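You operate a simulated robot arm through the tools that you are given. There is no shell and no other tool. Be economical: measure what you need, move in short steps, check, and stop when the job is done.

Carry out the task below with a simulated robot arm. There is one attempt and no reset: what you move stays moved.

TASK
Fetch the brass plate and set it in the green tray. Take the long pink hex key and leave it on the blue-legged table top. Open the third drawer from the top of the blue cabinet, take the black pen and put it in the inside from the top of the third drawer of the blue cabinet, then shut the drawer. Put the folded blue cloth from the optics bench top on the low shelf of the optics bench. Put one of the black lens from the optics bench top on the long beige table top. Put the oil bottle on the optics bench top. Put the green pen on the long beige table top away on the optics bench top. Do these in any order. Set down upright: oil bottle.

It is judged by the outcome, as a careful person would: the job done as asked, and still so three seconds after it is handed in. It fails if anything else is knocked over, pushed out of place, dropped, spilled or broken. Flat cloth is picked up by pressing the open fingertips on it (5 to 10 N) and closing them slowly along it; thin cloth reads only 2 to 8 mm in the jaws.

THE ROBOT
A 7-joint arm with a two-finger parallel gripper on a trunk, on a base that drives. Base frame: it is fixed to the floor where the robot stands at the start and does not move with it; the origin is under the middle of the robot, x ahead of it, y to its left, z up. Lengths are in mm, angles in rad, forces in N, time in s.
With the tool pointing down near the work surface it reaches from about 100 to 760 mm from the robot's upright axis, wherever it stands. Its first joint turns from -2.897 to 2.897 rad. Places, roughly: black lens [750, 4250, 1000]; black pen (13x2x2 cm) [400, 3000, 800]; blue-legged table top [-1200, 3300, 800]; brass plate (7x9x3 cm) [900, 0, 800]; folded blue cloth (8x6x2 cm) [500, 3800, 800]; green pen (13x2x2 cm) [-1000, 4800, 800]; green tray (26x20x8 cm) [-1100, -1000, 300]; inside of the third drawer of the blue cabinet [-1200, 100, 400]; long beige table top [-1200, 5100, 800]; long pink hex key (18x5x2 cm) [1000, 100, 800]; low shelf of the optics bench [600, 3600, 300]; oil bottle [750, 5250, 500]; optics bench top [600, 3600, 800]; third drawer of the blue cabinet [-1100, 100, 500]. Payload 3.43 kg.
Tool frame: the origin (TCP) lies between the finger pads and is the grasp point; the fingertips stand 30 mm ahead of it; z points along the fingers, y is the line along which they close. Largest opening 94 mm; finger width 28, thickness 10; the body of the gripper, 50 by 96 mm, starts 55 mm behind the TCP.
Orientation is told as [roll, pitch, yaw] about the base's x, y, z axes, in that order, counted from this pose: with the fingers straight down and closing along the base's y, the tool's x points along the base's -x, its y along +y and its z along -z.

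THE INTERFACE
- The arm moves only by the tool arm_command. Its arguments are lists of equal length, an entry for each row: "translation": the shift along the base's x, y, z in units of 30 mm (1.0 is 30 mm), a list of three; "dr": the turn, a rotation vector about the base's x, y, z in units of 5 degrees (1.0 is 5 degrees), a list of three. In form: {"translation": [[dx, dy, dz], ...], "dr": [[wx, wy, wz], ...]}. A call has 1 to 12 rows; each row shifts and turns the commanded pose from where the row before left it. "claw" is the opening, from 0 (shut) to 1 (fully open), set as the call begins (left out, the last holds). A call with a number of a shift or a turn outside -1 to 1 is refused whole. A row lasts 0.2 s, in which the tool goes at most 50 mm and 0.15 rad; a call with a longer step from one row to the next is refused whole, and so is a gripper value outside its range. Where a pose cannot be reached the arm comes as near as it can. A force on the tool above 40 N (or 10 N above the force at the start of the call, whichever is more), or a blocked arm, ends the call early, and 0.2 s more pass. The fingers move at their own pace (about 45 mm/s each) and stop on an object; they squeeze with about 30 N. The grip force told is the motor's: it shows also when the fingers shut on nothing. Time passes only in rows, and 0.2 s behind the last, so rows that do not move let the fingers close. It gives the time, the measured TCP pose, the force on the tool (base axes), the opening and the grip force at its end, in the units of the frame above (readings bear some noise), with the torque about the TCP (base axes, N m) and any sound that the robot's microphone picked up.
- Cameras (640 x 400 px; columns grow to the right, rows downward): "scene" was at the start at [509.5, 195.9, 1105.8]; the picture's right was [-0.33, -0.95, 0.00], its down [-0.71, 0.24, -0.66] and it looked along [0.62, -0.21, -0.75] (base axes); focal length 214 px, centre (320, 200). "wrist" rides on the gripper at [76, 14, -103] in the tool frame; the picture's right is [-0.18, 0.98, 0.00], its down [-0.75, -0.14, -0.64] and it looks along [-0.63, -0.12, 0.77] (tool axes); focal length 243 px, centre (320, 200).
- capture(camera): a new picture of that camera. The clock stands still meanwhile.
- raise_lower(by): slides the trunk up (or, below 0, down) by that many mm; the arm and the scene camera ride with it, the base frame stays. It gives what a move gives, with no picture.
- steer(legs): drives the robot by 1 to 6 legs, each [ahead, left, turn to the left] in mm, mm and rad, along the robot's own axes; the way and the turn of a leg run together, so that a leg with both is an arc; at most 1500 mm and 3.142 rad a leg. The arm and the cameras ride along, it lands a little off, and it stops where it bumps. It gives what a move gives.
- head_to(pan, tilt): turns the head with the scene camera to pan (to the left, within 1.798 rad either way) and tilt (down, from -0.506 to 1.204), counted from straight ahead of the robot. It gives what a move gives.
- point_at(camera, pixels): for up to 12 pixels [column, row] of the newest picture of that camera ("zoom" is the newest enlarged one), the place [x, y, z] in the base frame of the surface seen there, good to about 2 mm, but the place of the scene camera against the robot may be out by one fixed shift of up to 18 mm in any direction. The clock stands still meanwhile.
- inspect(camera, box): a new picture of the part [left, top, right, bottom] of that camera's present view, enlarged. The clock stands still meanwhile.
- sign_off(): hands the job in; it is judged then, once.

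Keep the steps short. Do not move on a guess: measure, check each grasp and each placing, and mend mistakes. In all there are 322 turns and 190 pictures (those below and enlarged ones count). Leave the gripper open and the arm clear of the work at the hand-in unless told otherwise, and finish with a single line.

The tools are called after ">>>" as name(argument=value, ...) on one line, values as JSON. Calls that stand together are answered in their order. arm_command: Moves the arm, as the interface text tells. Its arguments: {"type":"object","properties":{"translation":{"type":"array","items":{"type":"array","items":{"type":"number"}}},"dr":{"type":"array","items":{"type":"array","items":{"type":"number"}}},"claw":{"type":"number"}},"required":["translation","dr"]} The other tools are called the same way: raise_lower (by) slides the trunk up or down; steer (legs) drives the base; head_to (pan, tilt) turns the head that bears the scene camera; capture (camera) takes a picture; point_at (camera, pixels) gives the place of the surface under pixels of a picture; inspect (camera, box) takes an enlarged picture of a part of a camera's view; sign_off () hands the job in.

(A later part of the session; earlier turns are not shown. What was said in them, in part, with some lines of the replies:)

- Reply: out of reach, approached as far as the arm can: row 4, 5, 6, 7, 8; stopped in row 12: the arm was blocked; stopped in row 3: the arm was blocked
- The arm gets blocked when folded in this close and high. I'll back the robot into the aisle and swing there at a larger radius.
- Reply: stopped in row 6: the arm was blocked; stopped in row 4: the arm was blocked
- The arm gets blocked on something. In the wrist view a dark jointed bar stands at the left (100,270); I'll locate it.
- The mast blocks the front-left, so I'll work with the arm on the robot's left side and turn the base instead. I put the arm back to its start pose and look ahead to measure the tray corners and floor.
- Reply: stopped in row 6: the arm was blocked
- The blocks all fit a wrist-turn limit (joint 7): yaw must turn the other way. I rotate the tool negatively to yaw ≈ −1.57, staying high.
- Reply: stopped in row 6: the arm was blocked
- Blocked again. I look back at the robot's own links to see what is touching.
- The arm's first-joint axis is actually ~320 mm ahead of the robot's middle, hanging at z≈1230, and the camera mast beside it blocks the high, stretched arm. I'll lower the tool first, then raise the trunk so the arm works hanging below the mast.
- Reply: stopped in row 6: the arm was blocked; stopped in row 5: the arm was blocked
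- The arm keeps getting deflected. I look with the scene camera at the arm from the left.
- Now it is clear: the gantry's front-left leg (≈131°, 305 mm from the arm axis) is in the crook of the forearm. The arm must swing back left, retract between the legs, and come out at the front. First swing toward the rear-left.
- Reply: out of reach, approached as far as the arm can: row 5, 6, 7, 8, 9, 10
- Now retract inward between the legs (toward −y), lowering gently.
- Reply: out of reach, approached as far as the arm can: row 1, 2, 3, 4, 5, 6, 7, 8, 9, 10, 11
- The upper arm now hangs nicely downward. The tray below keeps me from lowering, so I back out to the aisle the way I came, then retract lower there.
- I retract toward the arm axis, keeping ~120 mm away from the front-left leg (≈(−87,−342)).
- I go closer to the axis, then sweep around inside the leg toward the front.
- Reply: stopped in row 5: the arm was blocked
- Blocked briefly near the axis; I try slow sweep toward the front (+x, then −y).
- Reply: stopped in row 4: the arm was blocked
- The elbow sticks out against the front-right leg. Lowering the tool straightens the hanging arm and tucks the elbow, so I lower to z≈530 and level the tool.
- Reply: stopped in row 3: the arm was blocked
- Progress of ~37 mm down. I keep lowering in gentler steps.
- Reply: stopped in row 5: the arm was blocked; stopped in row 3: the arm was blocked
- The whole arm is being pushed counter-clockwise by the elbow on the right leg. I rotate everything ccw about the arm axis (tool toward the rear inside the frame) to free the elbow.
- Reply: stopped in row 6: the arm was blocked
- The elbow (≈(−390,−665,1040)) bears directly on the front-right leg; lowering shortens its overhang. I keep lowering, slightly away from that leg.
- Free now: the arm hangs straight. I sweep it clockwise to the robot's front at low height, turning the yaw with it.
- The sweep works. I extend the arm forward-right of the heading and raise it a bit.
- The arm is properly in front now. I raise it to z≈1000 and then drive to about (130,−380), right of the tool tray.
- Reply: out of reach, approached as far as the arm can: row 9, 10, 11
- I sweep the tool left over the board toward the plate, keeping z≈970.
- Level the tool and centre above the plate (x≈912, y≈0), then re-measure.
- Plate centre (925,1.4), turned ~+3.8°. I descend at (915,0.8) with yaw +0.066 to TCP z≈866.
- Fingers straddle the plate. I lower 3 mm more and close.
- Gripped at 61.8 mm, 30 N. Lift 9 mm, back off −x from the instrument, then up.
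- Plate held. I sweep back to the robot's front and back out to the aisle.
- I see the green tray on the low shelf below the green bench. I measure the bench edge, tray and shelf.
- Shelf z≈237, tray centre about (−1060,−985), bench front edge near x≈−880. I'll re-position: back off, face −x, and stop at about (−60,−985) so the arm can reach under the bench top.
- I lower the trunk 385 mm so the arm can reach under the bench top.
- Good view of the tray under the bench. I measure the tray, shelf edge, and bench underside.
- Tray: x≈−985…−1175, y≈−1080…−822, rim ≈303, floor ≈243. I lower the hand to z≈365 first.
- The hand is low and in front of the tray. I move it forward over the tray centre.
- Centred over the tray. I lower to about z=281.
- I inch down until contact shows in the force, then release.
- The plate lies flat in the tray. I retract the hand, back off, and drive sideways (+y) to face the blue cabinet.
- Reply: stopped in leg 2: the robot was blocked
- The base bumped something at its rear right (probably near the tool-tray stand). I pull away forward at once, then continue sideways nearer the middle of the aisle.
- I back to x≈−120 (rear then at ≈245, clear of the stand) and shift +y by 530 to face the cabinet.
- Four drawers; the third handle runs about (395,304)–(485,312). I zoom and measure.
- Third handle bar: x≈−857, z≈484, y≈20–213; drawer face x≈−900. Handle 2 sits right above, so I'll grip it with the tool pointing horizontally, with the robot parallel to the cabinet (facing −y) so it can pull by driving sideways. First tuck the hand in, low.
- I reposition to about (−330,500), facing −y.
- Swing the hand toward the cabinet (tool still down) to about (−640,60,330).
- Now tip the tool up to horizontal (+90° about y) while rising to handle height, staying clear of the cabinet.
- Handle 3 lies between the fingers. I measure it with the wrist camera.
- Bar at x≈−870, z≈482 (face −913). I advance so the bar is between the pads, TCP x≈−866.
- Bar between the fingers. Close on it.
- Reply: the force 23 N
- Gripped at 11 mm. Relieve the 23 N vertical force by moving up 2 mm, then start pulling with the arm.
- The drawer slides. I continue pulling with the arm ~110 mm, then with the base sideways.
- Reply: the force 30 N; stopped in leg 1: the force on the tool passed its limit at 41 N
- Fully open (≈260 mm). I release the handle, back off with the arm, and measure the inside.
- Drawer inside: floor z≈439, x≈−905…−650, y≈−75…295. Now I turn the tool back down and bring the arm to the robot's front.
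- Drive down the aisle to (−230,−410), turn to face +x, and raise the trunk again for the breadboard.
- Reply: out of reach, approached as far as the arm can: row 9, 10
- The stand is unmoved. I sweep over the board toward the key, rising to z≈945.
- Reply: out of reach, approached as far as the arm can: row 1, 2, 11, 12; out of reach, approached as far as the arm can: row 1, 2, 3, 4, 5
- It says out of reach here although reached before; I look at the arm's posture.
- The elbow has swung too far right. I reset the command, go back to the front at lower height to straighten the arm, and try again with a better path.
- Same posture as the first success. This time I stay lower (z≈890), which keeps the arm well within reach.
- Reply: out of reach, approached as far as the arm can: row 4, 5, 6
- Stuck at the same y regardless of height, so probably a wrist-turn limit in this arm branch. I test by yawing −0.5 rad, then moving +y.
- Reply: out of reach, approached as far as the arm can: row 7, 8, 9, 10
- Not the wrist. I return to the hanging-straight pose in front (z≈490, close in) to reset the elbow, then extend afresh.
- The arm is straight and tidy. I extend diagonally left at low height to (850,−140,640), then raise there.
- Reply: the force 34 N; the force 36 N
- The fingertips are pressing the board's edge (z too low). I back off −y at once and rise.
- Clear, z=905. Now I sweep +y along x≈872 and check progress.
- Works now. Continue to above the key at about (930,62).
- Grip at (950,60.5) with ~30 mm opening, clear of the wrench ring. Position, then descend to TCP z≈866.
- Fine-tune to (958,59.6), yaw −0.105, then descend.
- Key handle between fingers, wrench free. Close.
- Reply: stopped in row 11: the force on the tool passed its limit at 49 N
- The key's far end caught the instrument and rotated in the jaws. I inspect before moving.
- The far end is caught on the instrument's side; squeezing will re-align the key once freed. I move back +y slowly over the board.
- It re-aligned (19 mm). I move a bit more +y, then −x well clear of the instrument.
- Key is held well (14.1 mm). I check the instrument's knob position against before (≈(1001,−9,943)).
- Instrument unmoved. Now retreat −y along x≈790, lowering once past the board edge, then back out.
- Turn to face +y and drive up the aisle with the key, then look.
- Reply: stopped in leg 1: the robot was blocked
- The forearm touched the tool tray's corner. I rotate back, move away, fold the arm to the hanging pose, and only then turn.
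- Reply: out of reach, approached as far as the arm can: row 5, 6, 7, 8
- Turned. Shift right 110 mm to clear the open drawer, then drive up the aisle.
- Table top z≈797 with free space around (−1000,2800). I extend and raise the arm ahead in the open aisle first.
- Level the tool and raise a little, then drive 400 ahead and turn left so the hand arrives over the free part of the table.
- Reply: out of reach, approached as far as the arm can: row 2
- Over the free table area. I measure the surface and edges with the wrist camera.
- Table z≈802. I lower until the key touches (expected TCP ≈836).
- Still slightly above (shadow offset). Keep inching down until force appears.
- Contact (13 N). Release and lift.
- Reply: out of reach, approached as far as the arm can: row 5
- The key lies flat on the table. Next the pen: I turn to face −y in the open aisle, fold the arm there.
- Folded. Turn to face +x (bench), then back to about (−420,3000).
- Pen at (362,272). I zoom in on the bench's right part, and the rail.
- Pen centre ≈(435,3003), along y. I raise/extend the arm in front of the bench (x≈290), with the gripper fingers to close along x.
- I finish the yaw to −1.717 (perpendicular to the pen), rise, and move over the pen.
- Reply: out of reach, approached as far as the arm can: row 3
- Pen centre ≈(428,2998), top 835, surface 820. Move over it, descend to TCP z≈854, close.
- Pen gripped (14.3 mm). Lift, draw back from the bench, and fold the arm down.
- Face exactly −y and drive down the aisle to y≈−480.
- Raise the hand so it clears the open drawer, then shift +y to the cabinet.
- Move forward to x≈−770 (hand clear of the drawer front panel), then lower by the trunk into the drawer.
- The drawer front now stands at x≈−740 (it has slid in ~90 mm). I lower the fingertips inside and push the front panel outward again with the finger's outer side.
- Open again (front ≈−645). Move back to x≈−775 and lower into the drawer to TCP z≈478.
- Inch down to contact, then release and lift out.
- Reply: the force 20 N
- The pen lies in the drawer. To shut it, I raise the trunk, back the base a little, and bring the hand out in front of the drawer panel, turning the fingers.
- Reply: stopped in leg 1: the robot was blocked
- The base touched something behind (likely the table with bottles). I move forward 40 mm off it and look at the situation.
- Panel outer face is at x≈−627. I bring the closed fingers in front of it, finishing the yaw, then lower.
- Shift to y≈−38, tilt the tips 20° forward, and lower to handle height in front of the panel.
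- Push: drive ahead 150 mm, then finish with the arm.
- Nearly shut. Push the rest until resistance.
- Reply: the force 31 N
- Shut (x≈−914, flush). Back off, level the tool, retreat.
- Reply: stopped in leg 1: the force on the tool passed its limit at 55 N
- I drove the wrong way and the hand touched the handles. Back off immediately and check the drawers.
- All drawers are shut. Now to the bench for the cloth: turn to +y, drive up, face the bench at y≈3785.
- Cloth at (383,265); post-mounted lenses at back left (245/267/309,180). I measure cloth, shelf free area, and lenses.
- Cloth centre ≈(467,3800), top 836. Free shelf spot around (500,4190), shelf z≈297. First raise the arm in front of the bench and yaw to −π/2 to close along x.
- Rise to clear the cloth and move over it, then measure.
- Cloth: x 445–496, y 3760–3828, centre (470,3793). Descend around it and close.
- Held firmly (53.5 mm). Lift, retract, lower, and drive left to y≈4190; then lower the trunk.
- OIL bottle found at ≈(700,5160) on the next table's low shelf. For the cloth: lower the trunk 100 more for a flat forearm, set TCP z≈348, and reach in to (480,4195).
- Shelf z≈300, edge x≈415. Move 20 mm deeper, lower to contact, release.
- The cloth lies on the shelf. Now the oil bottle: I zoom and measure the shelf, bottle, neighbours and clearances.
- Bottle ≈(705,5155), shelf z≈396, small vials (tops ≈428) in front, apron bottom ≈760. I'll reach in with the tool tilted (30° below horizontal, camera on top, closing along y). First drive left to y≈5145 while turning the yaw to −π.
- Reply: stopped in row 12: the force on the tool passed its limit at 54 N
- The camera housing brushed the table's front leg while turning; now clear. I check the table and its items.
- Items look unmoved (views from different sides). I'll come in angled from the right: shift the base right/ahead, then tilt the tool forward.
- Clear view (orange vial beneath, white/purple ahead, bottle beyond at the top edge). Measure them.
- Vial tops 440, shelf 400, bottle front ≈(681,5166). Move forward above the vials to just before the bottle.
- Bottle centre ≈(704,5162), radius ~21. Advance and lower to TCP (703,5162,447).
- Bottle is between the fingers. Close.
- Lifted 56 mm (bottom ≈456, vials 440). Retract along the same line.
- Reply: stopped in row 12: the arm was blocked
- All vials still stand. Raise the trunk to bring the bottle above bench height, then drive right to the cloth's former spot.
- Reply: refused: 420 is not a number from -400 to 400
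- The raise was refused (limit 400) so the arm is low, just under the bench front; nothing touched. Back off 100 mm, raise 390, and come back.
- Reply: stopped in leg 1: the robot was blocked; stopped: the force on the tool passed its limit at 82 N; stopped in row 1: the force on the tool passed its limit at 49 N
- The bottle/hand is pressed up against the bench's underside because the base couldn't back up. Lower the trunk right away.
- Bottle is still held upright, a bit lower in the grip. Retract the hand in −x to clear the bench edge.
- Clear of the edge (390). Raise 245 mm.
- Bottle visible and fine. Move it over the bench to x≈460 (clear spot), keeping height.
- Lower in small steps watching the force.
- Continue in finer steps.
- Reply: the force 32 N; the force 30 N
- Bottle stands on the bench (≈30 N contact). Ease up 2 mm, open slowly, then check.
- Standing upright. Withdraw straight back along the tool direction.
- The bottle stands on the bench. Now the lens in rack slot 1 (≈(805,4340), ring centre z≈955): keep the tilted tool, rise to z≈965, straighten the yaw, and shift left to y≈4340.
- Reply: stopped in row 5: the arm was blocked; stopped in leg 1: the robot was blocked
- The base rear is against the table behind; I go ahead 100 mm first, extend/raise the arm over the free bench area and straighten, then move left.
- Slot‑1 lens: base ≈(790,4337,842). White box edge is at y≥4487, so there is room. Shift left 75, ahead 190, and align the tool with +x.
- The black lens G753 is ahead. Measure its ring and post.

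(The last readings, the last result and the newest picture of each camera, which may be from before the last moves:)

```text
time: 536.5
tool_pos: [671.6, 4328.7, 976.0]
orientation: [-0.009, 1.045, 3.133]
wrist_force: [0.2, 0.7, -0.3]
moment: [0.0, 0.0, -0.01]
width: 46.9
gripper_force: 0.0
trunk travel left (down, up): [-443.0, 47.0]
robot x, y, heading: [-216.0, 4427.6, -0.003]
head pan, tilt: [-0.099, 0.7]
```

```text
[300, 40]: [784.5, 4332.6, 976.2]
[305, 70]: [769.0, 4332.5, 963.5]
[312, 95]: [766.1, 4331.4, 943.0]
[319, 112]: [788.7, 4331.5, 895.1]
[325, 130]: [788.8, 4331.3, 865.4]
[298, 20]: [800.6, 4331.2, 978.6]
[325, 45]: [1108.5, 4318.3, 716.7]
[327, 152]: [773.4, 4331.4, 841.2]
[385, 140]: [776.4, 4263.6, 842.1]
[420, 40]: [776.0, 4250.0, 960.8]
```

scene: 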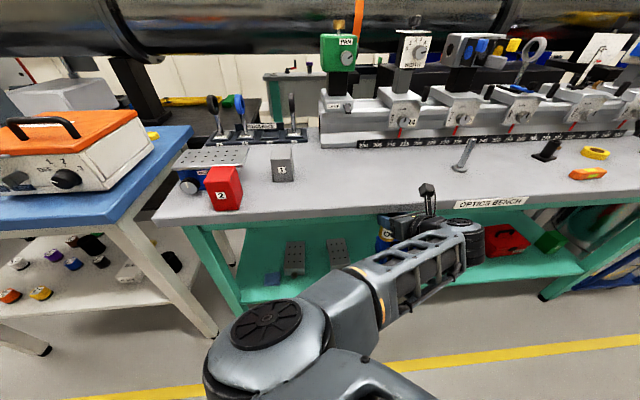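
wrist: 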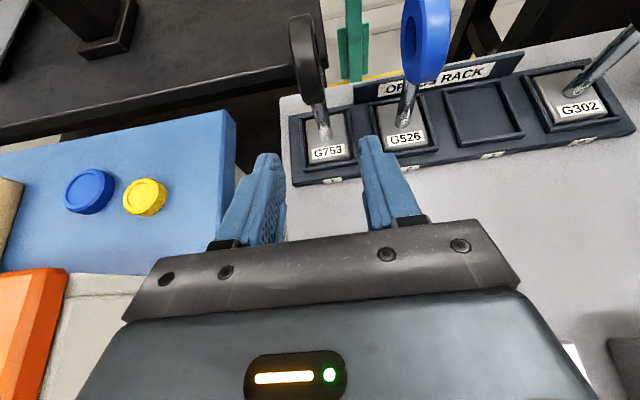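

Ring centre ≈(790,4331,955), post below. Advance to TCP (787,4331.5,946).

>>> arm_command(translation=[[0.5, 0.09, -0.2], [0.7, 0, -0.2], [0.7, 0, -0.2], [0.7, 0, -0.2], [0.7, 0, -0.2], [0.5, 0, 0], [0, 0, 0]], dr=[[0, 0, 0], [0, 0, 0], [0, 0, 0], [0, 0, 0], [0, 0, 0], [0, 0, 0], [0, 0, 0]])

>>> capture(camera="wrist")

```text
time: 538.1
tool_pos: [787.8, 4331.4, 945.8]
orientation: [-0.008, 1.045, 3.132]
wrist_force: [-0.3, -0.2, -0.1]
moment: [-0.01, 0.0, 0.03]
width: 47.1
gripper_force: 0.0
trunk travel left (down, up): [-443.0, 47.0]
robot x, y, heading: [-218.2, 4426.9, 0.001]
head pan, tilt: [-0.099, 0.7]
```

```text
36 pictures are left
```

wrist: 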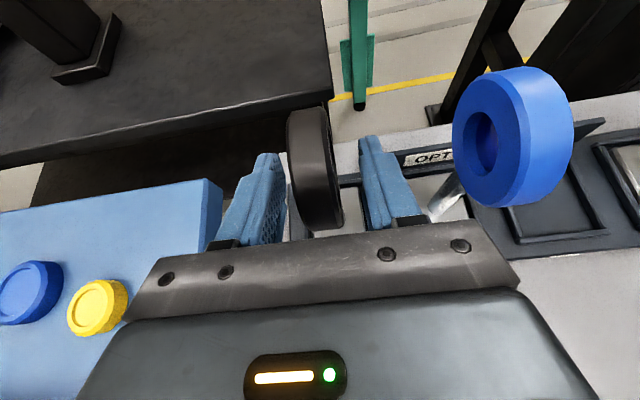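

Ring is between the fingers. Close, then lift.

>>> arm_command(translation=[[0, 0, 0], [0, 0, 0], [0, 0, 0], [0, 0, 0]], dr=[[0, 0, 0], [0, 0, 0], [0, 0, 0], [0, 0, 0]], claw=0.0)

>>> arm_command(translation=[[0, 0, 0.2], [0, 0, 0.3], [0, 0, 0.4], [0, 0, 0.4], [0, 0, 0.4], [0, 0, 0.4], [0, 0, 0]], dr=[[0, 0, 0], [0, 0, 0], [0, 0, 0], [0, 0, 0], [0, 0, 0], [0, 0, 0], [0, 0, 0]])

>>> capture(camera="wrist")

```text
time: 539.1
tool_pos: [786.9, 4331.9, 945.3]
orientation: [-0.008, 1.046, 3.134]
wrist_force: [1.6, -0.6, 0.0]
moment: [-0.1, -0.06, 0.01]
width: 22.1
gripper_force: 31.1
trunk travel left (down, up): [-443.0, 47.0]
robot x, y, heading: [-216.9, 4426.6, -0.006]
head pan, tilt: [-0.099, 0.7]
```

```text
time: 540.7
tool_pos: [786.6, 4331.2, 1009.7]
orientation: [-0.009, 1.045, 3.131]
wrist_force: [-0.3, -0.8, -2.8]
moment: [-0.02, 0.03, -0.01]
width: 22.1
gripper_force: 30.1
trunk travel left (down, up): [-443.0, 47.0]
robot x, y, heading: [-221.0, 4428.1, -0.003]
head pan, tilt: [-0.099, 0.7]
```

```text
35 pictures are left
```

wrist: 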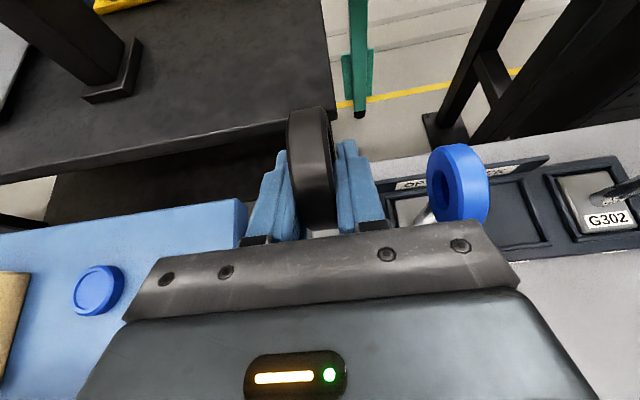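

Lens held (22 mm). Raise a bit more, back off 110 mm and retract the arm, keeping it high.

>>> arm_command(translation=[[0, 0, 0.5], [0, 0, 0.5], [-0.3, 0, 0.4], [-0.8, 0, 0], [-0.9, 0, 0], [-0.9, 0, 0], [-0.9, 0, 0], [-0.9, 0, 0], [-0.9, 0, 0], [0, 0, 0]], dr=[[0, 0, 0], [0, 0, 0], [0, 0, 0], [0, 0, 0], [0, 0, 0], [0, 0, 0], [0, 0, 0], [0, 0, 0], [0, 0, 0], [0, 0, 0]])

>>> steer(legs=[[-112, 0, 0]])

>>> head_to(pan=0.0, tilt=0.6)

>>> capture(camera="scene")

```text
time: 542.9
tool_pos: [615.1, 4312.5, 1050.9]
orientation: [0.004, 1.042, 3.109]
wrist_force: [1.0, -0.5, -3.2]
moment: [-0.02, 0.02, -0.03]
width: 22.1
gripper_force: 29.9
trunk travel left (down, up): [-443.0, 47.0]
robot x, y, heading: [-221.1, 4428.2, -0.006]
head pan, tilt: [-0.099, 0.7]
```

```text
time: 544.1
tool_pos: [503.8, 4315.7, 1050.4]
orientation: [-0.002, 1.042, 3.107]
wrist_force: [-0.1, 0.1, -2.4]
moment: [-0.02, 0.03, 0.02]
width: 22.2
gripper_force: 30.2
trunk travel left (down, up): [-443.0, 47.0]
robot x, y, heading: [-328.7, 4430.1, 0.005]
head pan, tilt: [-0.099, 0.7]
```

```text
time: 544.7
tool_pos: [502.8, 4314.0, 1051.7]
orientation: [-0.002, 1.042, 3.105]
wrist_force: [-0.4, -0.3, -2.5]
moment: [0.0, 0.04, 0.01]
width: 22.1
gripper_force: 29.3
trunk travel left (down, up): [-443.0, 47.0]
robot x, y, heading: [-328.4, 4429.8, -0.002]
head pan, tilt: [0.0, 0.6]
```

```text
34 pictures are left
```

scene: 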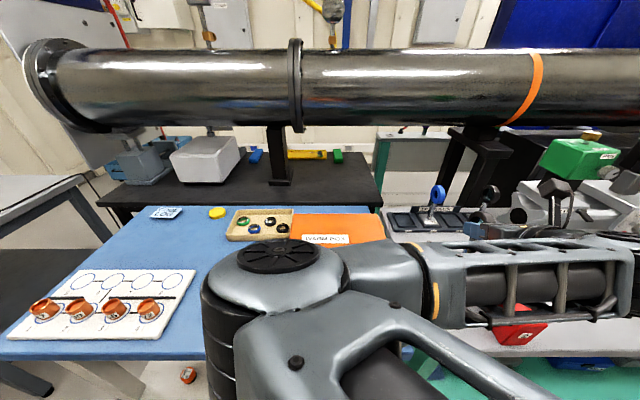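

The lens is held; I rotate clockwise (away from the blue table) by 180° to face the beige table.

>>> steer(legs=[[0, 0, -1.5708], [0, 0, -1.5708]])

>>> capture(camera="scene")

>>> capture(camera="wrist")

```text
time: 552.7
tool_pos: [-1164.8, 4525.7, 1051.2]
orientation: [-0.002, 1.043, -0.016]
wrist_force: [0.8, 0.0, -2.6]
moment: [-0.02, -0.01, 0.02]
width: 22.0
gripper_force: 29.6
trunk travel left (down, up): [-443.0, 47.0]
robot x, y, heading: [-333.6, 4429.9, -3.118]
head pan, tilt: [0.0, 0.6]
```

```text
33 pictures are left
```

scene: 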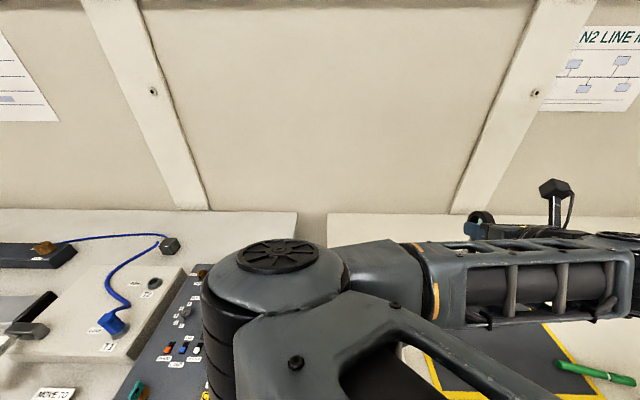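

```text
32 pictures are left
```

wrist: 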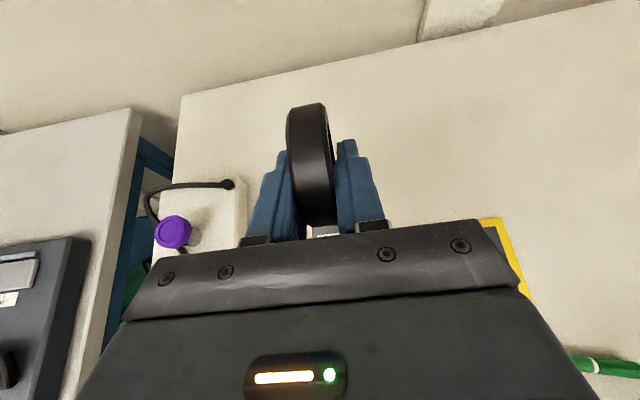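

Now above the beige table. Measure the surface and nearby objects.

>>> point_at(camera="wrist", pixels=[[400, 110], [420, 180], [250, 110], [235, 200], [505, 240], [600, 367], [330, 60], [320, 232], [190, 110]])

>>> point_at(camera="scene", pixels=[[595, 372], [560, 363], [632, 381], [450, 385], [570, 330]])

```text
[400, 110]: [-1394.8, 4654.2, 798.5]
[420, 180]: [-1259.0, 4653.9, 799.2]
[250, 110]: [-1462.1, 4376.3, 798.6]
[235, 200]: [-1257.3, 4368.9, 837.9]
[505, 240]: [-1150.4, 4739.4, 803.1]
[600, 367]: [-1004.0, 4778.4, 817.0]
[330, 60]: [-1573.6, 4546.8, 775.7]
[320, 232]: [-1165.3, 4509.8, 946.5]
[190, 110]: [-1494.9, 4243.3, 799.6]
```

```text
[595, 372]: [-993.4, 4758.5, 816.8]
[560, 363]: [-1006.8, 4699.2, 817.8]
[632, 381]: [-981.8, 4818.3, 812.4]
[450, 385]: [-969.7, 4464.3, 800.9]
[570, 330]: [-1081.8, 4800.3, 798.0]
```

Free spot right below (table z≈799). Lower toward TCP ≈913.

>>> arm_command(translation=[[0, 0, -0.7], [0, 0, -0.8], [0, 0, -0.8], [0, 0, -0.8], [0, 0, -0.8], [0, 0, -0.4], [0, 0, 0]], dr=[[0, 0, 0], [0, 0, 0], [0, 0, 0], [0, 0, 0], [0, 0, 0], [0, 0, 0], [0, 0, 0]])

>>> arm_command(translation=[[0, 0, -0.1], [0, 0, -0.1], [0, 0, -0.1], [0, 0, 0]], dr=[[0, 0, 0], [0, 0, 0], [0, 0, 0], [0, 0, 0]])

```text
time: 554.3
tool_pos: [-1165.1, 4526.1, 922.3]
orientation: [-0.001, 1.043, -0.013]
wrist_force: [-0.2, -0.7, -2.1]
moment: [0.02, -0.05, 0.02]
width: 22.3
gripper_force: 29.7
trunk travel left (down, up): [-443.0, 47.0]
robot x, y, heading: [-329.9, 4425.2, -3.115]
head pan, tilt: [0.0, 0.6]
```

```text
time: 555.3
tool_pos: [-1164.2, 4525.4, 916.7]
orientation: [0.001, 1.048, -0.012]
wrist_force: [2.0, 0.0, 31.7]
moment: [0.01, -0.12, 0.05]
width: 22.3
gripper_force: 30.5
trunk travel left (down, up): [-443.0, 47.0]
robot x, y, heading: [-330.3, 4428.2, -3.117]
head pan, tilt: [0.0, 0.6]
```

Contact (32 N). Ease up a little, open slowly, check.

>>> arm_command(translation=[[0, 0, 0.1], [0, 0, 0]], dr=[[0, 0, 0], [0, 0, 0]])

>>> arm_command(translation=[[0, 0, 0], [0, 0, 0], [0, 0, 0]], dr=[[0, 0, 0], [0, 0, 0], [0, 0, 0]], claw=0.5)

>>> arm_command(translation=[[0.4, 0, 0], [0.6, 0, 0], [0.7, 0, 0], [0.7, 0, 0.2], [0.7, 0, 0.3], [0, 0, 0]], dr=[[0, 0, 0], [0, 0, 0], [0, 0, 0], [0, 0, 0], [0, 0, 0], [0, 0, 0]])

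>>> capture(camera="wrist")

```text
time: 555.9
tool_pos: [-1163.6, 4524.9, 915.6]
orientation: [-0.002, 1.041, -0.016]
wrist_force: [-3.3, 2.3, 14.4]
moment: [0.11, 0.59, -0.05]
width: 22.2
gripper_force: 30.3
trunk travel left (down, up): [-443.0, 47.0]
robot x, y, heading: [-332.6, 4430.1, -3.118]
head pan, tilt: [0.0, 0.6]
```

```text
time: 556.7
tool_pos: [-1165.0, 4524.4, 916.5]
orientation: [-0.002, 1.043, -0.015]
wrist_force: [-0.3, -0.3, 0.1]
moment: [0.0, -0.01, 0.01]
width: 47.0
gripper_force: 0.1
trunk travel left (down, up): [-443.0, 47.0]
robot x, y, heading: [-327.5, 4428.2, -3.12]
head pan, tilt: [0.0, 0.6]
```

```text
time: 558.1
tool_pos: [-1071.5, 4526.5, 933.2]
orientation: [-0.003, 1.043, -0.016]
wrist_force: [-0.1, -0.2, 0.3]
moment: [0.0, 0.01, 0.02]
width: 47.1
gripper_force: 0.1
trunk travel left (down, up): [-443.0, 47.0]
robot x, y, heading: [-333.0, 4426.4, -3.123]
head pan, tilt: [0.0, 0.6]
```

```text
31 pictures are left
```

wrist: 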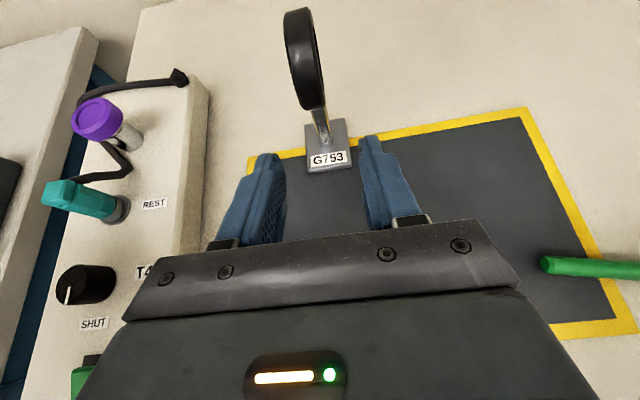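

The lens stands upright but partly on the thin mat's border. I re-grip it and move it 75 mm further onto the bare table.

>>> arm_command(translation=[[-0.7, 0, -0.3], [-0.7, 0, -0.2], [-0.7, 0, 0], [-0.6, 0, 0], [-0.4, 0, 0], [0, 0, 0]], dr=[[0, 0, 0], [0, 0, 0], [0, 0, 0], [0, 0, 0], [0, 0, 0], [0, 0, 0]])

>>> arm_command(translation=[[0, 0, 0], [0, 0, 0], [0, 0, 0], [0, 0, 0]], dr=[[0, 0, 0], [0, 0, 0], [0, 0, 0], [0, 0, 0]], claw=0.0)

>>> arm_command(translation=[[0, 0, 0.4], [0, 0, 0.4], [-0.6, -0.1, 0], [-0.7, -0.1, 0], [-0.7, -0.1, 0], [-0.6, -0.1, 0], [0, 0, -0.3], [0, 0, -0.3], [0, 0, -0.1], [0, 0, 0]], dr=[[0, 0, 0], [0, 0, 0], [0, 0, 0], [0, 0, 0], [0, 0, 0], [0, 0, 0], [0, 0, 0], [0, 0, 0], [0, 0, 0], [0, 0, 0]])

>>> arm_command(translation=[[0, 0, -0.1], [0, 0, -0.1], [0, 0, 0]], dr=[[0, 0, 0], [0, 0, 0], [0, 0, 0]])

```text
time: 559.5
tool_pos: [-1165.9, 4524.4, 917.0]
orientation: [-0.002, 1.042, -0.016]
wrist_force: [0.2, 0.0, 0.8]
moment: [-0.02, -0.01, -0.03]
width: 47.0
gripper_force: 0.0
trunk travel left (down, up): [-443.0, 47.0]
robot x, y, heading: [-330.9, 4425.8, -3.12]
head pan, tilt: [0.0, 0.6]
```

```text
time: 560.5
tool_pos: [-1165.7, 4525.1, 915.8]
orientation: [-0.003, 1.042, -0.016]
wrist_force: [-0.3, 1.5, 0.6]
moment: [0.11, 0.04, -0.04]
width: 21.9
gripper_force: 30.5
trunk travel left (down, up): [-443.0, 47.0]
robot x, y, heading: [-332.5, 4430.2, -3.123]
head pan, tilt: [0.0, 0.6]
```

```text
time: 562.7
tool_pos: [-1243.1, 4513.6, 920.2]
orientation: [-0.002, 1.042, -0.016]
wrist_force: [0.3, 0.0, -1.9]
moment: [-0.03, -0.02, -0.01]
width: 22.1
gripper_force: 30.1
trunk travel left (down, up): [-443.0, 47.0]
robot x, y, heading: [-328.0, 4432.3, -3.114]
head pan, tilt: [0.0, 0.6]
```

```text
time: 563.5
tool_pos: [-1243.1, 4512.5, 914.0]
orientation: [-0.002, 1.042, -0.018]
wrist_force: [-0.6, 0.7, -1.5]
moment: [-0.02, -0.03, 0.01]
width: 22.4
gripper_force: 30.1
trunk travel left (down, up): [-443.0, 47.0]
robot x, y, heading: [-331.3, 4426.9, -3.117]
head pan, tilt: [0.0, 0.6]
```

>>> arm_command(translation=[[0, 0, -0.07], [0, 0, -0.06], [0, 0, 0]], dr=[[0, 0, 0], [0, 0, 0], [0, 0, 0]])

```text
time: 564.3
tool_pos: [-1244.6, 4513.3, 912.6]
orientation: [-0.001, 1.048, -0.013]
wrist_force: [2.9, 1.9, 24.9]
moment: [0.06, -0.69, 0.0]
width: 22.2
gripper_force: 30.1
trunk travel left (down, up): [-443.0, 47.0]
robot x, y, heading: [-329.7, 4427.3, -3.116]
head pan, tilt: [0.0, 0.6]
```

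Contact on the bare table. Release and withdraw.

>>> arm_command(translation=[[0, 0, 0.05], [0, 0, 0], [0, 0, 0], [0, 0, 0]], dr=[[0, 0, 0], [0, 0, 0], [0, 0, 0], [0, 0, 0]], claw=0.5)

>>> arm_command(translation=[[0.4, 0, 0], [0.6, 0, 0], [0.7, 0, 0], [0.7, 0, 0.2], [0.7, 0, 0.3], [0.7, 0, 0.3], [0, 0, 0]], dr=[[0, 0, 0], [0, 0, 0], [0, 0, 0], [0, 0, 0], [0, 0, 0], [0, 0, 0], [0, 0, 0]])

>>> capture(camera="wrist")

```text
time: 565.3
tool_pos: [-1241.8, 4512.4, 912.3]
orientation: [-0.002, 1.042, -0.015]
wrist_force: [-0.4, 1.1, -0.1]
moment: [0.02, 0.01, -0.03]
width: 47.1
gripper_force: 0.1
trunk travel left (down, up): [-443.0, 47.0]
robot x, y, heading: [-328.3, 4426.5, -3.118]
head pan, tilt: [0.0, 0.6]
```

```text
time: 566.9
tool_pos: [-1123.5, 4521.6, 931.7]
orientation: [0.012, 1.037, -0.016]
wrist_force: [-0.1, 0.1, -0.7]
moment: [0.03, 0.01, -0.01]
width: 47.2
gripper_force: 0.0
trunk travel left (down, up): [-443.0, 47.0]
robot x, y, heading: [-325.3, 4431.0, -3.125]
head pan, tilt: [0.0, 0.6]
```

```text
30 pictures are left
```

wrist: 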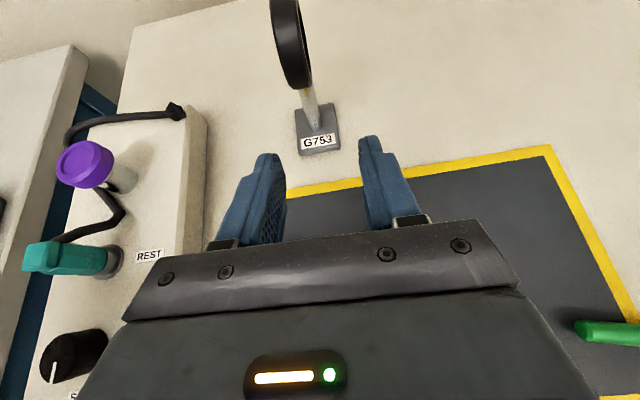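

The lens stands on the bare table. Now the green pen (centre ≈(−992,4763), lying along y). Shift the base to its y and bring the tool back to vertical.

>>> steer(legs=[[0, -320, 0]])

>>> arm_command(translation=[[0.2, -0.2, 0.2], [0.2, -0.2, 0.2], [0.2, -0.2, 0], [0.2, -0.2, 0], [0.3, -0.2, 0], [0.3, -0.2, -0.2], [0.3, -0.2, -0.2], [0.3, -0.2, -0.3], [0.4, -0.2, -0.3], [0.4, -0.2, -0.4], [0.4, -0.2, -0.4], [0.4, -0.2, -0.4]], dr=[[0, -1, 0], [0, -1, 0], [0, -1, 0], [0, -1, 0], [0, -1, 0], [0, -1, 0], [0, -1, 0], [0, -1, 0], [0, -1, 0], [0, -1, 0], [0, -1, 0], [0, -0.9, 0]])

>>> capture(camera="wrist")

```text
time: 569.1
tool_pos: [-1132.8, 4841.0, 933.1]
orientation: [0.009, 1.037, -0.018]
wrist_force: [-0.4, 0.5, 0.2]
moment: [-0.01, -0.04, 0.01]
width: 47.0
gripper_force: 0.2
trunk travel left (down, up): [-443.0, 47.0]
robot x, y, heading: [-331.6, 4750.1, -3.117]
head pan, tilt: [0.0, 0.6]
```

```text
time: 571.7
tool_pos: [-1029.5, 4768.9, 882.1]
orientation: [0.009, 0.008, -0.023]
wrist_force: [-0.1, -0.5, -1.1]
moment: [0.01, -0.01, 0.02]
width: 47.0
gripper_force: 0.2
trunk travel left (down, up): [-443.0, 47.0]
robot x, y, heading: [-338.8, 4749.6, -3.113]
head pan, tilt: [0.0, 0.6]
```

```text
29 pictures are left
```

wrist: 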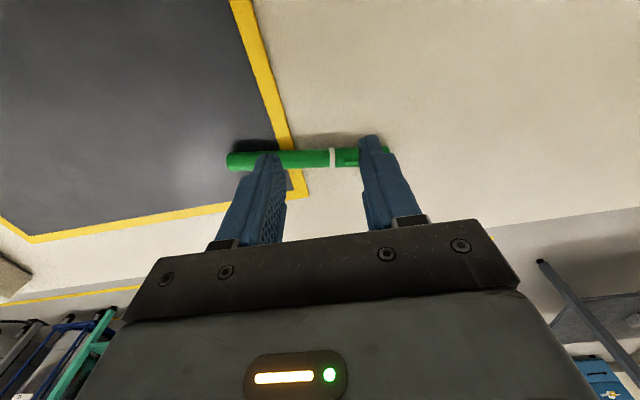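

>>> point_at(camera="wrist", pixels=[[235, 160], [300, 158], [345, 157], [330, 157], [420, 120], [270, 190], [386, 155]])

```text
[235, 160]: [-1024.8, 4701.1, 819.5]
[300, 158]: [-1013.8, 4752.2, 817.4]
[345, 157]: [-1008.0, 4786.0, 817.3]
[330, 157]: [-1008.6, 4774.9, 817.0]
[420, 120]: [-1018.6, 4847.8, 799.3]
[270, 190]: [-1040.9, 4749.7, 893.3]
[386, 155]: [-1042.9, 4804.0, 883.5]
```

Pen centre ≈(−1012,4760), 11° off y, top ≈818. Rotate yaw to +1.375 above it, opening 45 mm.

>>> arm_command(translation=[[0.2, -0.1, 0], [0.2, -0.1, 0], [0.2, -0.1, 0], [0, 0, 0], [0, 0, 0], [0, 0, 0], [0, 0, 0], [0, 0, 0], [0, 0, 0], [0, 0, 0], [0, 0, 0], [0, 0, 0]], dr=[[0, 0, 1], [0, 0, 1], [0, 0, 1], [0, 0, 1], [0, 0, 1], [0, 0, 1], [0, 0, 1], [0, 0, 1], [0, 0, 1], [0, 0, 1], [0, 0, 1], [0, 0, 1]], claw=0.4)

>>> arm_command(translation=[[0, 0, 0], [0, 0, 0], [0, 0, 0], [0, 0, 0], [0, 0, -0.3], [0, 0, -0.3], [0, 0, 0]], dr=[[0, 0, 1], [0, 0, 1], [0, 0, 1], [0, 0, 1], [0, 0, 0], [0, 0, 0], [0, 0, 0]])

>>> capture(camera="wrist")

```text
time: 573.2
tool_pos: [-1041.9, 4762.5, 908.9]
orientation: [-0.042, 0.13, 0.409]
wrist_force: [0.6, -0.4, -0.2]
moment: [0.01, 0.05, -0.01]
width: 37.7
gripper_force: 0.1
trunk travel left (down, up): [-443.0, 47.0]
robot x, y, heading: [-338.6, 4750.8, -3.119]
head pan, tilt: [0.0, 0.6]
stopped in row 7: the arm was blocked; the commanded pose is now the measured one
```

```text
time: 574.7
tool_pos: [-1077.5, 4737.3, 926.4]
orientation: [-0.059, 0.267, 0.712]
wrist_force: [0.2, 0.5, 0.5]
moment: [0.01, -0.02, -0.02]
width: 37.6
gripper_force: 0.1
trunk travel left (down, up): [-443.0, 47.0]
robot x, y, heading: [-336.9, 4755.2, -3.116]
head pan, tilt: [0.0, 0.6]
stopped in row 7: the arm was blocked; the commanded pose is now the measured one
```

```text
28 pictures are left
```

wrist: 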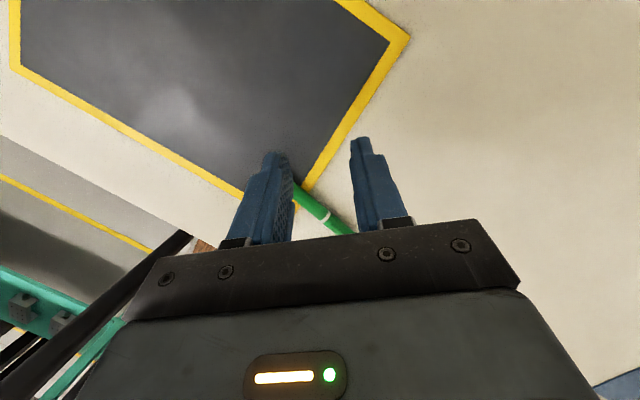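

The arm is too folded here. I back the base 130 mm for more radius, then re-level and finish the yaw.

>>> steer(legs=[[-140, 0, 0]])

>>> arm_command(translation=[[-0.5, 0, 0], [-0.5, 0, 0], [-0.5, 0.1, -0.2], [-0.4, 0.2, -0.2], [-0.2, 0.2, -0.3], [0, 0.2, -0.3], [0, 0, -0.3], [0, 0, 0], [0, 0, 0], [0, 0, 0], [0, 0, 0], [0, 0, 0]], dr=[[0.8, -0.6, 0], [0.8, -0.6, 0], [0.9, -0.7, 0], [0, 0, 0.9], [0, 0, 0.9], [0, 0, 0.9], [0, 0, 0.9], [0, 0, 0.9], [0, 0, 0.9], [0, 0, 0.9], [0, 0, 0.9], [0, 0, 0.4]])

>>> capture(camera="wrist")

```text
time: 576.0
tool_pos: [-936.2, 4739.1, 925.8]
orientation: [-0.06, 0.266, 0.714]
wrist_force: [0.1, -0.5, 0.0]
moment: [0.01, -0.02, -0.02]
width: 37.5
gripper_force: 0.0
trunk travel left (down, up): [-443.0, 47.0]
robot x, y, heading: [-192.7, 4755.2, -3.117]
head pan, tilt: [0.0, 0.6]
```

```text
time: 577.1
tool_pos: [-1034.4, 4711.2, 969.4]
orientation: [-0.013, 0.154, 0.789]
wrist_force: [-0.4, -0.6, 0.2]
moment: [0.02, 0.02, 0.01]
width: 37.5
gripper_force: 0.1
trunk travel left (down, up): [-443.0, 47.0]
robot x, y, heading: [-196.5, 4756.4, -3.116]
head pan, tilt: [0.0, 0.6]
stopped in row 5: the arm was blocked; the commanded pose is now the measured one
```

```text
27 pictures are left
```

wrist: 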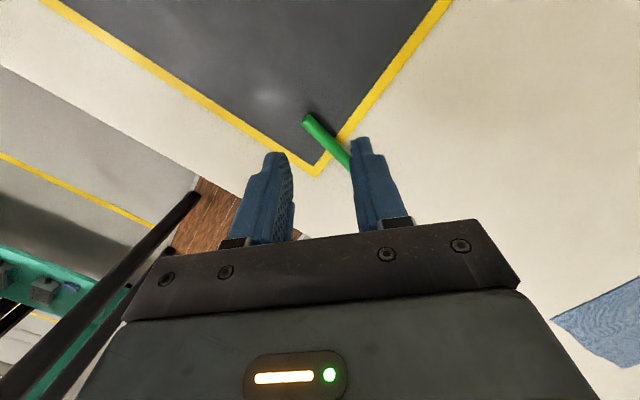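

I reset the elbow: turn to face +y (clear aisle), fold the arm down to the hanging pose there, then come back.

>>> steer(legs=[[0, 0, -1.5708]])

>>> arm_command(translation=[[0, 0, -0.9], [0, 0, -0.9], [0, 0, -0.9], [0, 0, -0.9], [0, 0, -0.9], [0, 0, -0.9], [0, -0.2, -0.9], [0, -0.3, -0.9], [0, -0.4, -0.9], [0, -0.5, -0.9], [0, -0.6, -0.9], [0, -0.7, -0.9]], dr=[[-0.3, -0.3, 0], [-0.3, -0.3, 0], [-0.3, -0.3, 0], [-0.3, -0.3, 0], [0, 0, 0.9], [0, 0, 0.9], [0, 0, 0.9], [0, 0, 0.9], [0, 0, 0.9], [0, 0, 0.9], [0, 0, 0.9], [0, 0, 0.7]])

>>> arm_command(translation=[[0, -0.8, -0.8], [0, -0.8, -0.7], [0, -0.8, -0.6], [0, -0.8, -0.4], [0, -0.8, 0], [0, -0.8, 0], [0, 0, 0]], dr=[[0, 0, 0], [0, 0, 0], [0, 0, 0], [0, 0, 0], [0, 0, 0], [0, 0, 0], [0, 0, 0]])

```text
time: 581.3
tool_pos: [-241.4, 5594.1, 968.7]
orientation: [-0.014, 0.153, -0.779]
wrist_force: [0.2, 0.4, 0.0]
moment: [0.02, 0.01, -0.01]
width: 37.9
gripper_force: 0.1
trunk travel left (down, up): [-443.0, 47.0]
robot x, y, heading: [-195.1, 4756.1, 1.605]
head pan, tilt: [0.0, 0.6]
```

```text
time: 583.9
tool_pos: [-238.2, 5513.0, 645.6]
orientation: [-0.016, 0.008, -0.167]
wrist_force: [-0.1, 0.5, -0.3]
moment: [0.02, 0.01, -0.05]
width: 37.6
gripper_force: 0.1
trunk travel left (down, up): [-443.0, 47.0]
robot x, y, heading: [-196.7, 4754.9, 1.596]
head pan, tilt: [0.0, 0.6]
```

```text
time: 585.5
tool_pos: [-240.7, 5369.0, 571.3]
orientation: [-0.013, 0.008, -0.169]
wrist_force: [0.2, 0.4, 0.3]
moment: [0.02, -0.01, 0.01]
width: 37.5
gripper_force: 0.0
trunk travel left (down, up): [-443.0, 47.0]
robot x, y, heading: [-198.6, 4756.1, 1.601]
head pan, tilt: [0.0, 0.6]
```

Go fully to the hanging pose, then re-extend and raise in the aisle.

>>> arm_command(translation=[[0, -0.8, -0.7], [0, -0.8, -0.7], [0, -0.8, -0.7], [0, -0.8, -0.7], [0, 0, -0.4], [0, 0, 0], [0, 0.9, 0.4], [0, 0.9, 0.4], [0, 0.9, 0.4], [0, 0.9, 0.5], [0, 0.9, 0.6], [0, 0.9, 0.8]], dr=[[0, 0, 0], [0, 0, 0], [0, 0, 0], [0, 0, 0], [0, 0, 0], [0, 0, 0], [0, 0, 0], [0, 0, 0], [0, 0, 0], [0, 0, 0], [0, 0, 0], [0, 0, 0]])

>>> arm_command(translation=[[0, 0.9, 0.9], [0, 0.9, 0.9], [0, 0.8, 0.9], [0, 0.5, 0.9], [0, 0.3, 0.9], [0, 0.2, 0.9], [0, 0.2, 0.9], [0, 0.2, 0.9], [0, 0.2, 0.9], [0, 0.2, 0.9], [0, 0, 0.6], [0, 0, 0]], dr=[[0, 0, 0], [0, 0, 0], [0, 0, 0], [0, 0, 0], [0, 0, 0], [0, 0, 0], [0, 0, 0], [0, 0, 0], [0, 0, 0], [0, 0, 0], [0, 0, 0], [0, 0, 0]])

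```text
time: 588.1
tool_pos: [-240.8, 5435.3, 568.6]
orientation: [-0.016, 0.005, -0.169]
wrist_force: [0.2, -0.1, 0.2]
moment: [0.0, -0.02, 0.0]
width: 37.3
gripper_force: 0.0
trunk travel left (down, up): [-443.0, 47.0]
robot x, y, heading: [-197.7, 4755.7, 1.601]
head pan, tilt: [0.0, 0.6]
```

```text
time: 590.7
tool_pos: [-239.3, 5567.7, 854.5]
orientation: [-0.012, 0.005, -0.17]
wrist_force: [-0.1, 0.5, -0.5]
moment: [-0.02, -0.02, 0.04]
width: 37.3
gripper_force: 0.1
trunk travel left (down, up): [-443.0, 47.0]
robot x, y, heading: [-193.4, 4756.8, 1.599]
head pan, tilt: [0.0, 0.6]
```

Raise trunk 42 mm, turn back to face the beige table; the hand should arrive right near the pen.

>>> raise_lower(by=42)

>>> steer(legs=[[0, 0, 1.5426]])

>>> capture(camera="wrist")

```text
time: 591.6
tool_pos: [-239.1, 5568.2, 897.2]
orientation: [-0.013, 0.004, -0.169]
wrist_force: [0.6, 0.1, 0.0]
moment: [0.01, 0.0, -0.02]
width: 37.5
gripper_force: 0.2
trunk travel left (down, up): [-485.0, 5.0]
robot x, y, heading: [-196.2, 4754.1, 1.599]
head pan, tilt: [0.0, 0.6]
```

```text
time: 595.7
tool_pos: [-1007.4, 4737.1, 897.6]
orientation: [-0.015, 0.006, 1.37]
wrist_force: [-0.6, 0.3, 0.3]
moment: [-0.01, 0.01, 0.02]
width: 37.5
gripper_force: 0.1
trunk travel left (down, up): [-485.0, 5.0]
robot x, y, heading: [-194.7, 4753.2, 3.143]
head pan, tilt: [0.0, 0.6]
```

```text
26 pictures are left
```

wrist: 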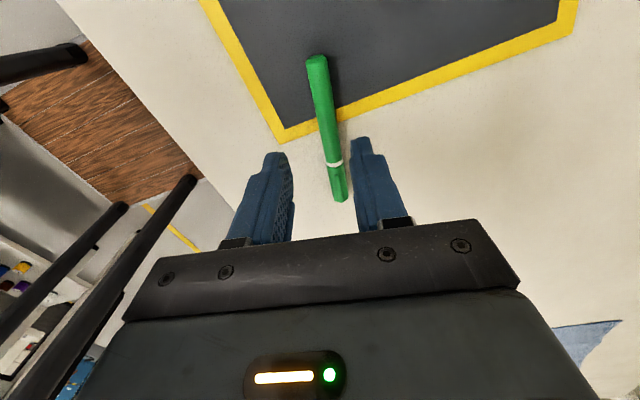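

>>> point_at(camera="wrist", pixels=[[319, 75], [327, 115], [333, 155], [340, 188]])

```text
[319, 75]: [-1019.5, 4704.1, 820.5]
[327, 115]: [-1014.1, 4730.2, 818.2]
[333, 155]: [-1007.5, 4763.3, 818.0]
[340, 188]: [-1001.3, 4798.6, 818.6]
```

Grip at (−1010,4753): descend to TCP z≈836 and close.

>>> arm_command(translation=[[-0.1, 0.27, 0], [0, 0.26, -0.4], [0, 0, -0.5], [0, 0, -0.5], [0, 0, -0.4], [0, 0, -0.25], [0, 0, 0]], dr=[[0, 0, 0], [0, 0, 0], [0, 0, 0], [0, 0, 0], [0, 0, 0], [0, 0, 0], [0, 0, 0]])

>>> arm_command(translation=[[0, 0, 0], [0, 0, 0], [0, 0, 0], [0, 0, 0]], dr=[[0, 0, 0], [0, 0, 0], [0, 0, 0], [0, 0, 0]], claw=0.0)

>>> arm_command(translation=[[0, 0, 0.4], [0, 0, 0.6], [0, 0, 0.6], [0, 0, 0.5], [0, 0, 0]], dr=[[0, 0, 0], [0, 0, 0], [0, 0, 0], [0, 0, 0], [0, 0, 0]])

>>> capture(camera="wrist")

```text
time: 597.3
tool_pos: [-1009.5, 4753.6, 835.0]
orientation: [-0.014, 0.005, 1.368]
wrist_force: [0.4, 0.2, 1.0]
moment: [0.03, 0.03, -0.03]
width: 37.7
gripper_force: 0.0
trunk travel left (down, up): [-485.0, 5.0]
robot x, y, heading: [-194.5, 4755.2, 3.136]
head pan, tilt: [0.0, 0.6]
```

```text
time: 598.3
tool_pos: [-1010.6, 4753.2, 835.4]
orientation: [-0.014, 0.005, 1.369]
wrist_force: [0.0, 0.2, -0.3]
moment: [0.01, 0.0, 0.01]
width: 14.5
gripper_force: 29.8
trunk travel left (down, up): [-485.0, 5.0]
robot x, y, heading: [-197.5, 4755.0, 3.138]
head pan, tilt: [0.0, 0.6]
```

```text
time: 599.5
tool_pos: [-1010.0, 4753.1, 899.5]
orientation: [-0.013, 0.006, 1.369]
wrist_force: [-0.9, 0.0, 0.2]
moment: [0.0, -0.02, 0.02]
width: 14.5
gripper_force: 30.4
trunk travel left (down, up): [-485.0, 5.0]
robot x, y, heading: [-197.1, 4758.9, 3.145]
head pan, tilt: [0.0, 0.6]
```

```text
25 pictures are left
```

wrist: 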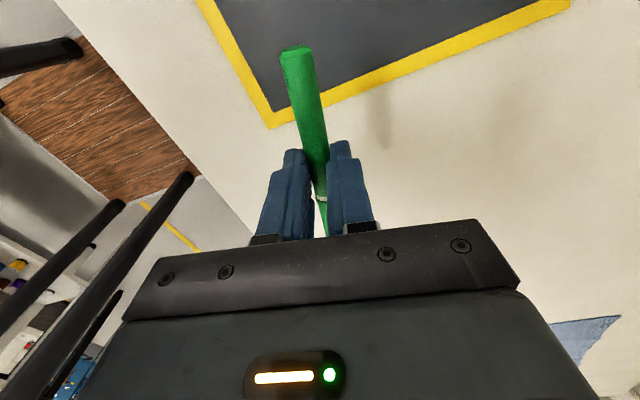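

Pen held. Turn to −y, drive to y≈3400, then turn to face the bench (free spot near (450,3400)).

>>> steer(legs=[[0, 0, 1.5708], [1355, -190, 0]])

>>> steer(legs=[[0, 0, 1.5708]])

>>> capture(camera="wrist")

```text
time: 610.2
tool_pos: [-359.2, 2571.7, 900.0]
orientation: [-0.014, 0.005, 2.96]
wrist_force: [-0.5, 0.1, -0.6]
moment: [0.0, -0.04, 0.04]
width: 14.6
gripper_force: 30.4
trunk travel left (down, up): [-485.0, 5.0]
robot x, y, heading: [-378.6, 3389.5, -1.55]
head pan, tilt: [0.0, 0.6]
```

```text
time: 614.5
tool_pos: [437.0, 3418.3, 899.0]
orientation: [-0.013, 0.005, -1.737]
wrist_force: [0.2, -0.1, 0.8]
moment: [0.04, -0.01, -0.04]
width: 14.5
gripper_force: 30.2
trunk travel left (down, up): [-485.0, 5.0]
robot x, y, heading: [-379.5, 3387.4, 0.036]
head pan, tilt: [0.0, 0.6]
```

```text
24 pictures are left
```

wrist: 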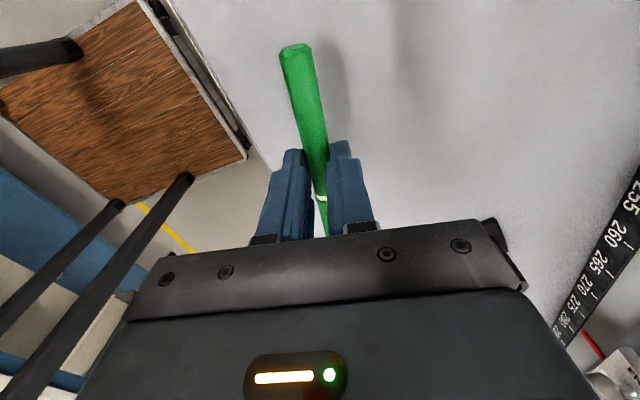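

Clear spot below. Move 20 mm further in and lower to contact (≈854).

>>> arm_command(translation=[[0.4, 0, 0], [0.3, 0, 0], [0, 0, -0.5], [0, 0, -0.5], [0, 0, -0.3], [0, 0, -0.1], [0, 0, 0]], dr=[[0, 0, 0], [0, 0, 0], [0, 0, 0], [0, 0, 0], [0, 0, 0], [0, 0, 0], [0, 0, 0]])

>>> arm_command(translation=[[0, 0, -0.07], [0, 0, -0.06], [0, 0, 0]], dr=[[0, 0, 0], [0, 0, 0], [0, 0, 0]])

```text
time: 616.1
tool_pos: [456.9, 3417.0, 856.8]
orientation: [-0.013, 0.005, -1.735]
wrist_force: [-1.0, -0.1, 0.0]
moment: [-0.02, 0.01, 0.01]
width: 14.3
gripper_force: 30.2
trunk travel left (down, up): [-485.0, 5.0]
robot x, y, heading: [-379.6, 3387.7, 0.032]
head pan, tilt: [0.0, 0.6]
```

```text
time: 616.9
tool_pos: [458.0, 3419.0, 854.9]
orientation: [-0.013, 0.005, -1.738]
wrist_force: [-0.8, -0.1, 7.9]
moment: [-0.52, 0.1, -0.07]
width: 14.5
gripper_force: 30.0
trunk travel left (down, up): [-485.0, 5.0]
robot x, y, heading: [-378.2, 3388.8, 0.037]
head pan, tilt: [0.0, 0.6]
```

Contact. Release and lift.

>>> arm_command(translation=[[0, 0, 0], [0, 0, 0], [0, 0, 0]], dr=[[0, 0, 0], [0, 0, 0], [0, 0, 0]], claw=0.4)

>>> arm_command(translation=[[0, 0, 0.4], [0, 0, 0.6], [0, 0, 0.6], [-0.5, 0, 0], [-0.9, 0, 0], [-0.9, 0, 0], [-0.9, 0, 0], [-0.9, 0, 0], [-0.5, 0, 0], [0, 0, 0]], dr=[[0, 0, 0], [0, 0, 0], [0, 0, 0], [0, 0, 0], [0, 0, 0], [0, 0, 0], [0, 0, 0], [0, 0, 0], [0, 0, 0], [0, 0, 0]])

>>> capture(camera="scene")

```text
time: 617.7
tool_pos: [456.6, 3418.3, 854.1]
orientation: [-0.015, 0.004, -1.737]
wrist_force: [-0.7, -0.3, 0.5]
moment: [0.02, 0.01, 0.02]
width: 37.6
gripper_force: 0.1
trunk travel left (down, up): [-485.0, 5.0]
robot x, y, heading: [-377.0, 3386.8, 0.037]
head pan, tilt: [0.0, 0.6]
```

```text
time: 619.9
tool_pos: [320.4, 3418.1, 900.6]
orientation: [-0.014, 0.005, -1.736]
wrist_force: [-0.6, 0.3, -0.2]
moment: [-0.01, 0.02, -0.01]
width: 37.2
gripper_force: 0.1
trunk travel left (down, up): [-485.0, 5.0]
robot x, y, heading: [-379.6, 3383.4, 0.035]
head pan, tilt: [0.0, 0.6]
```

```text
23 pictures are left
```

scene: 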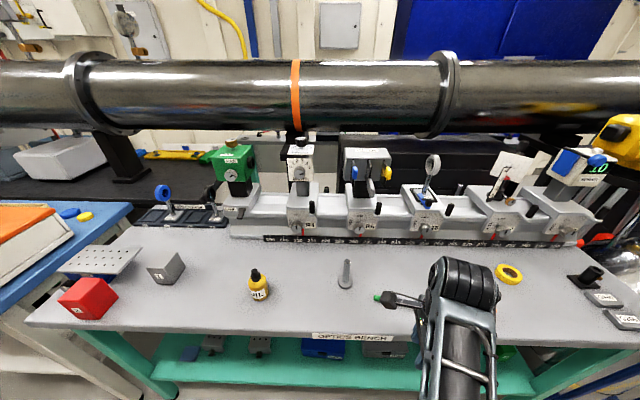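

Bottle, cloth OK. I shift left to see the part hidden behind the arm, and glance back toward the first area.

>>> steer(legs=[[0, 330, 0]])

>>> head_to(pan=-0.3, tilt=0.6)

>>> inspect(camera="scene", box=[150, 180, 560, 380])

>>> head_to(pan=-1.5, tilt=0.3)

>>> capture(camera="scene")

```text
time: 622.1
tool_pos: [308.9, 3753.3, 900.1]
orientation: [-0.015, 0.004, -1.732]
wrist_force: [-0.1, 0.4, -0.5]
moment: [-0.05, 0.01, -0.02]
width: 37.7
gripper_force: 0.2
trunk travel left (down, up): [-485.0, 5.0]
robot x, y, heading: [-392.3, 3718.3, 0.045]
head pan, tilt: [0.0, 0.6]
```

```text
time: 622.9
tool_pos: [307.7, 3753.2, 901.3]
orientation: [-0.014, 0.006, -1.73]
wrist_force: [0.3, -0.5, 0.1]
moment: [-0.01, 0.0, 0.03]
width: 37.7
gripper_force: 0.0
trunk travel left (down, up): [-485.0, 5.0]
robot x, y, heading: [-393.7, 3718.1, 0.042]
head pan, tilt: [-0.3, 0.6]
```

```text
1.56 times, centred on (355, 280) of scene
```

zoom: 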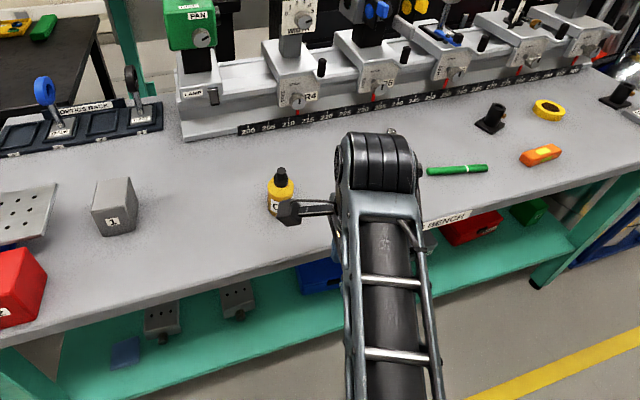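

```text
time: 624.3
tool_pos: [309.9, 3753.7, 900.2]
orientation: [-0.013, 0.004, -1.73]
wrist_force: [0.5, 0.3, 0.3]
moment: [-0.01, 0.02, 0.0]
width: 37.5
gripper_force: 0.1
trunk travel left (down, up): [-485.0, 5.0]
robot x, y, heading: [-388.4, 3715.8, 0.039]
head pan, tilt: [-1.499, 0.3]
```

```text
21 pictures are left
```

scene: 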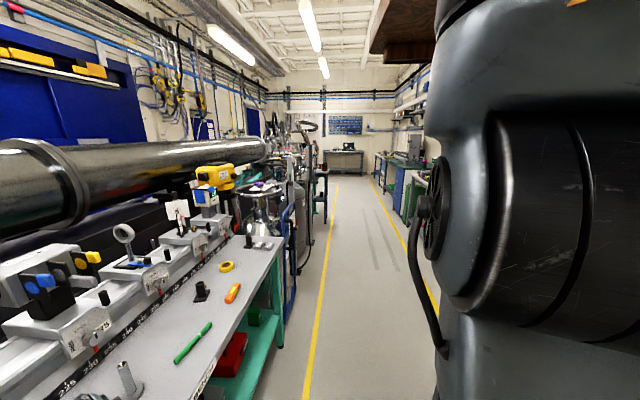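

The bench is in order. A zoom down the aisle to check the drawers and the bottle table.

>>> inspect(camera="scene", box=[270, 100, 440, 230])

```text
3.08 times, centred on (355, 165) of scene
```

zoom: 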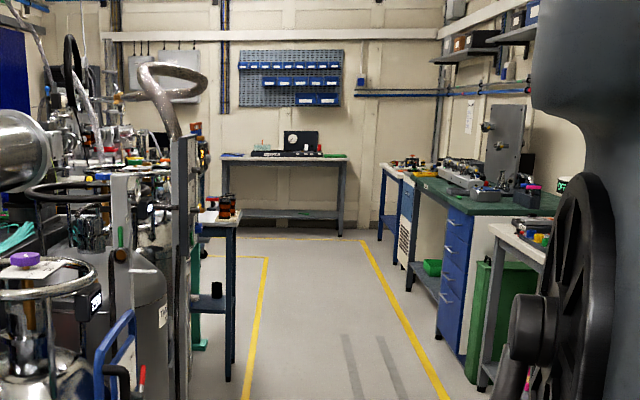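

Drawers are shut and the bottles are upright. Open the gripper fully with the arm clear of the bench, then hand in.

>>> arm_command(translation=[[0, 0, 0], [0, 0, 0], [0, 0, 0], [0, 0, 0]], dr=[[0, 0, 0], [0, 0, 0], [0, 0, 0], [0, 0, 0]], claw=1.0)

>>> sign_off()

```text
time: 625.3
tool_pos: [307.7, 3752.5, 900.6]
orientation: [-0.014, 0.005, -1.731]
wrist_force: [0.4, 0.1, 0.9]
moment: [0.02, 0.02, 0.0]
width: 93.9
gripper_force: 0.1
trunk travel left (down, up): [-485.0, 5.0]
robot x, y, heading: [-386.7, 3719.9, 0.042]
head pan, tilt: [-1.499, 0.3]
```

```text
The job is handed in.
```

All seven items are in place and handed in, with the oil bottle upright and the third drawer shut; I bumped several fixtures on the way, and the later pictures showed nothing knocked over or moved.
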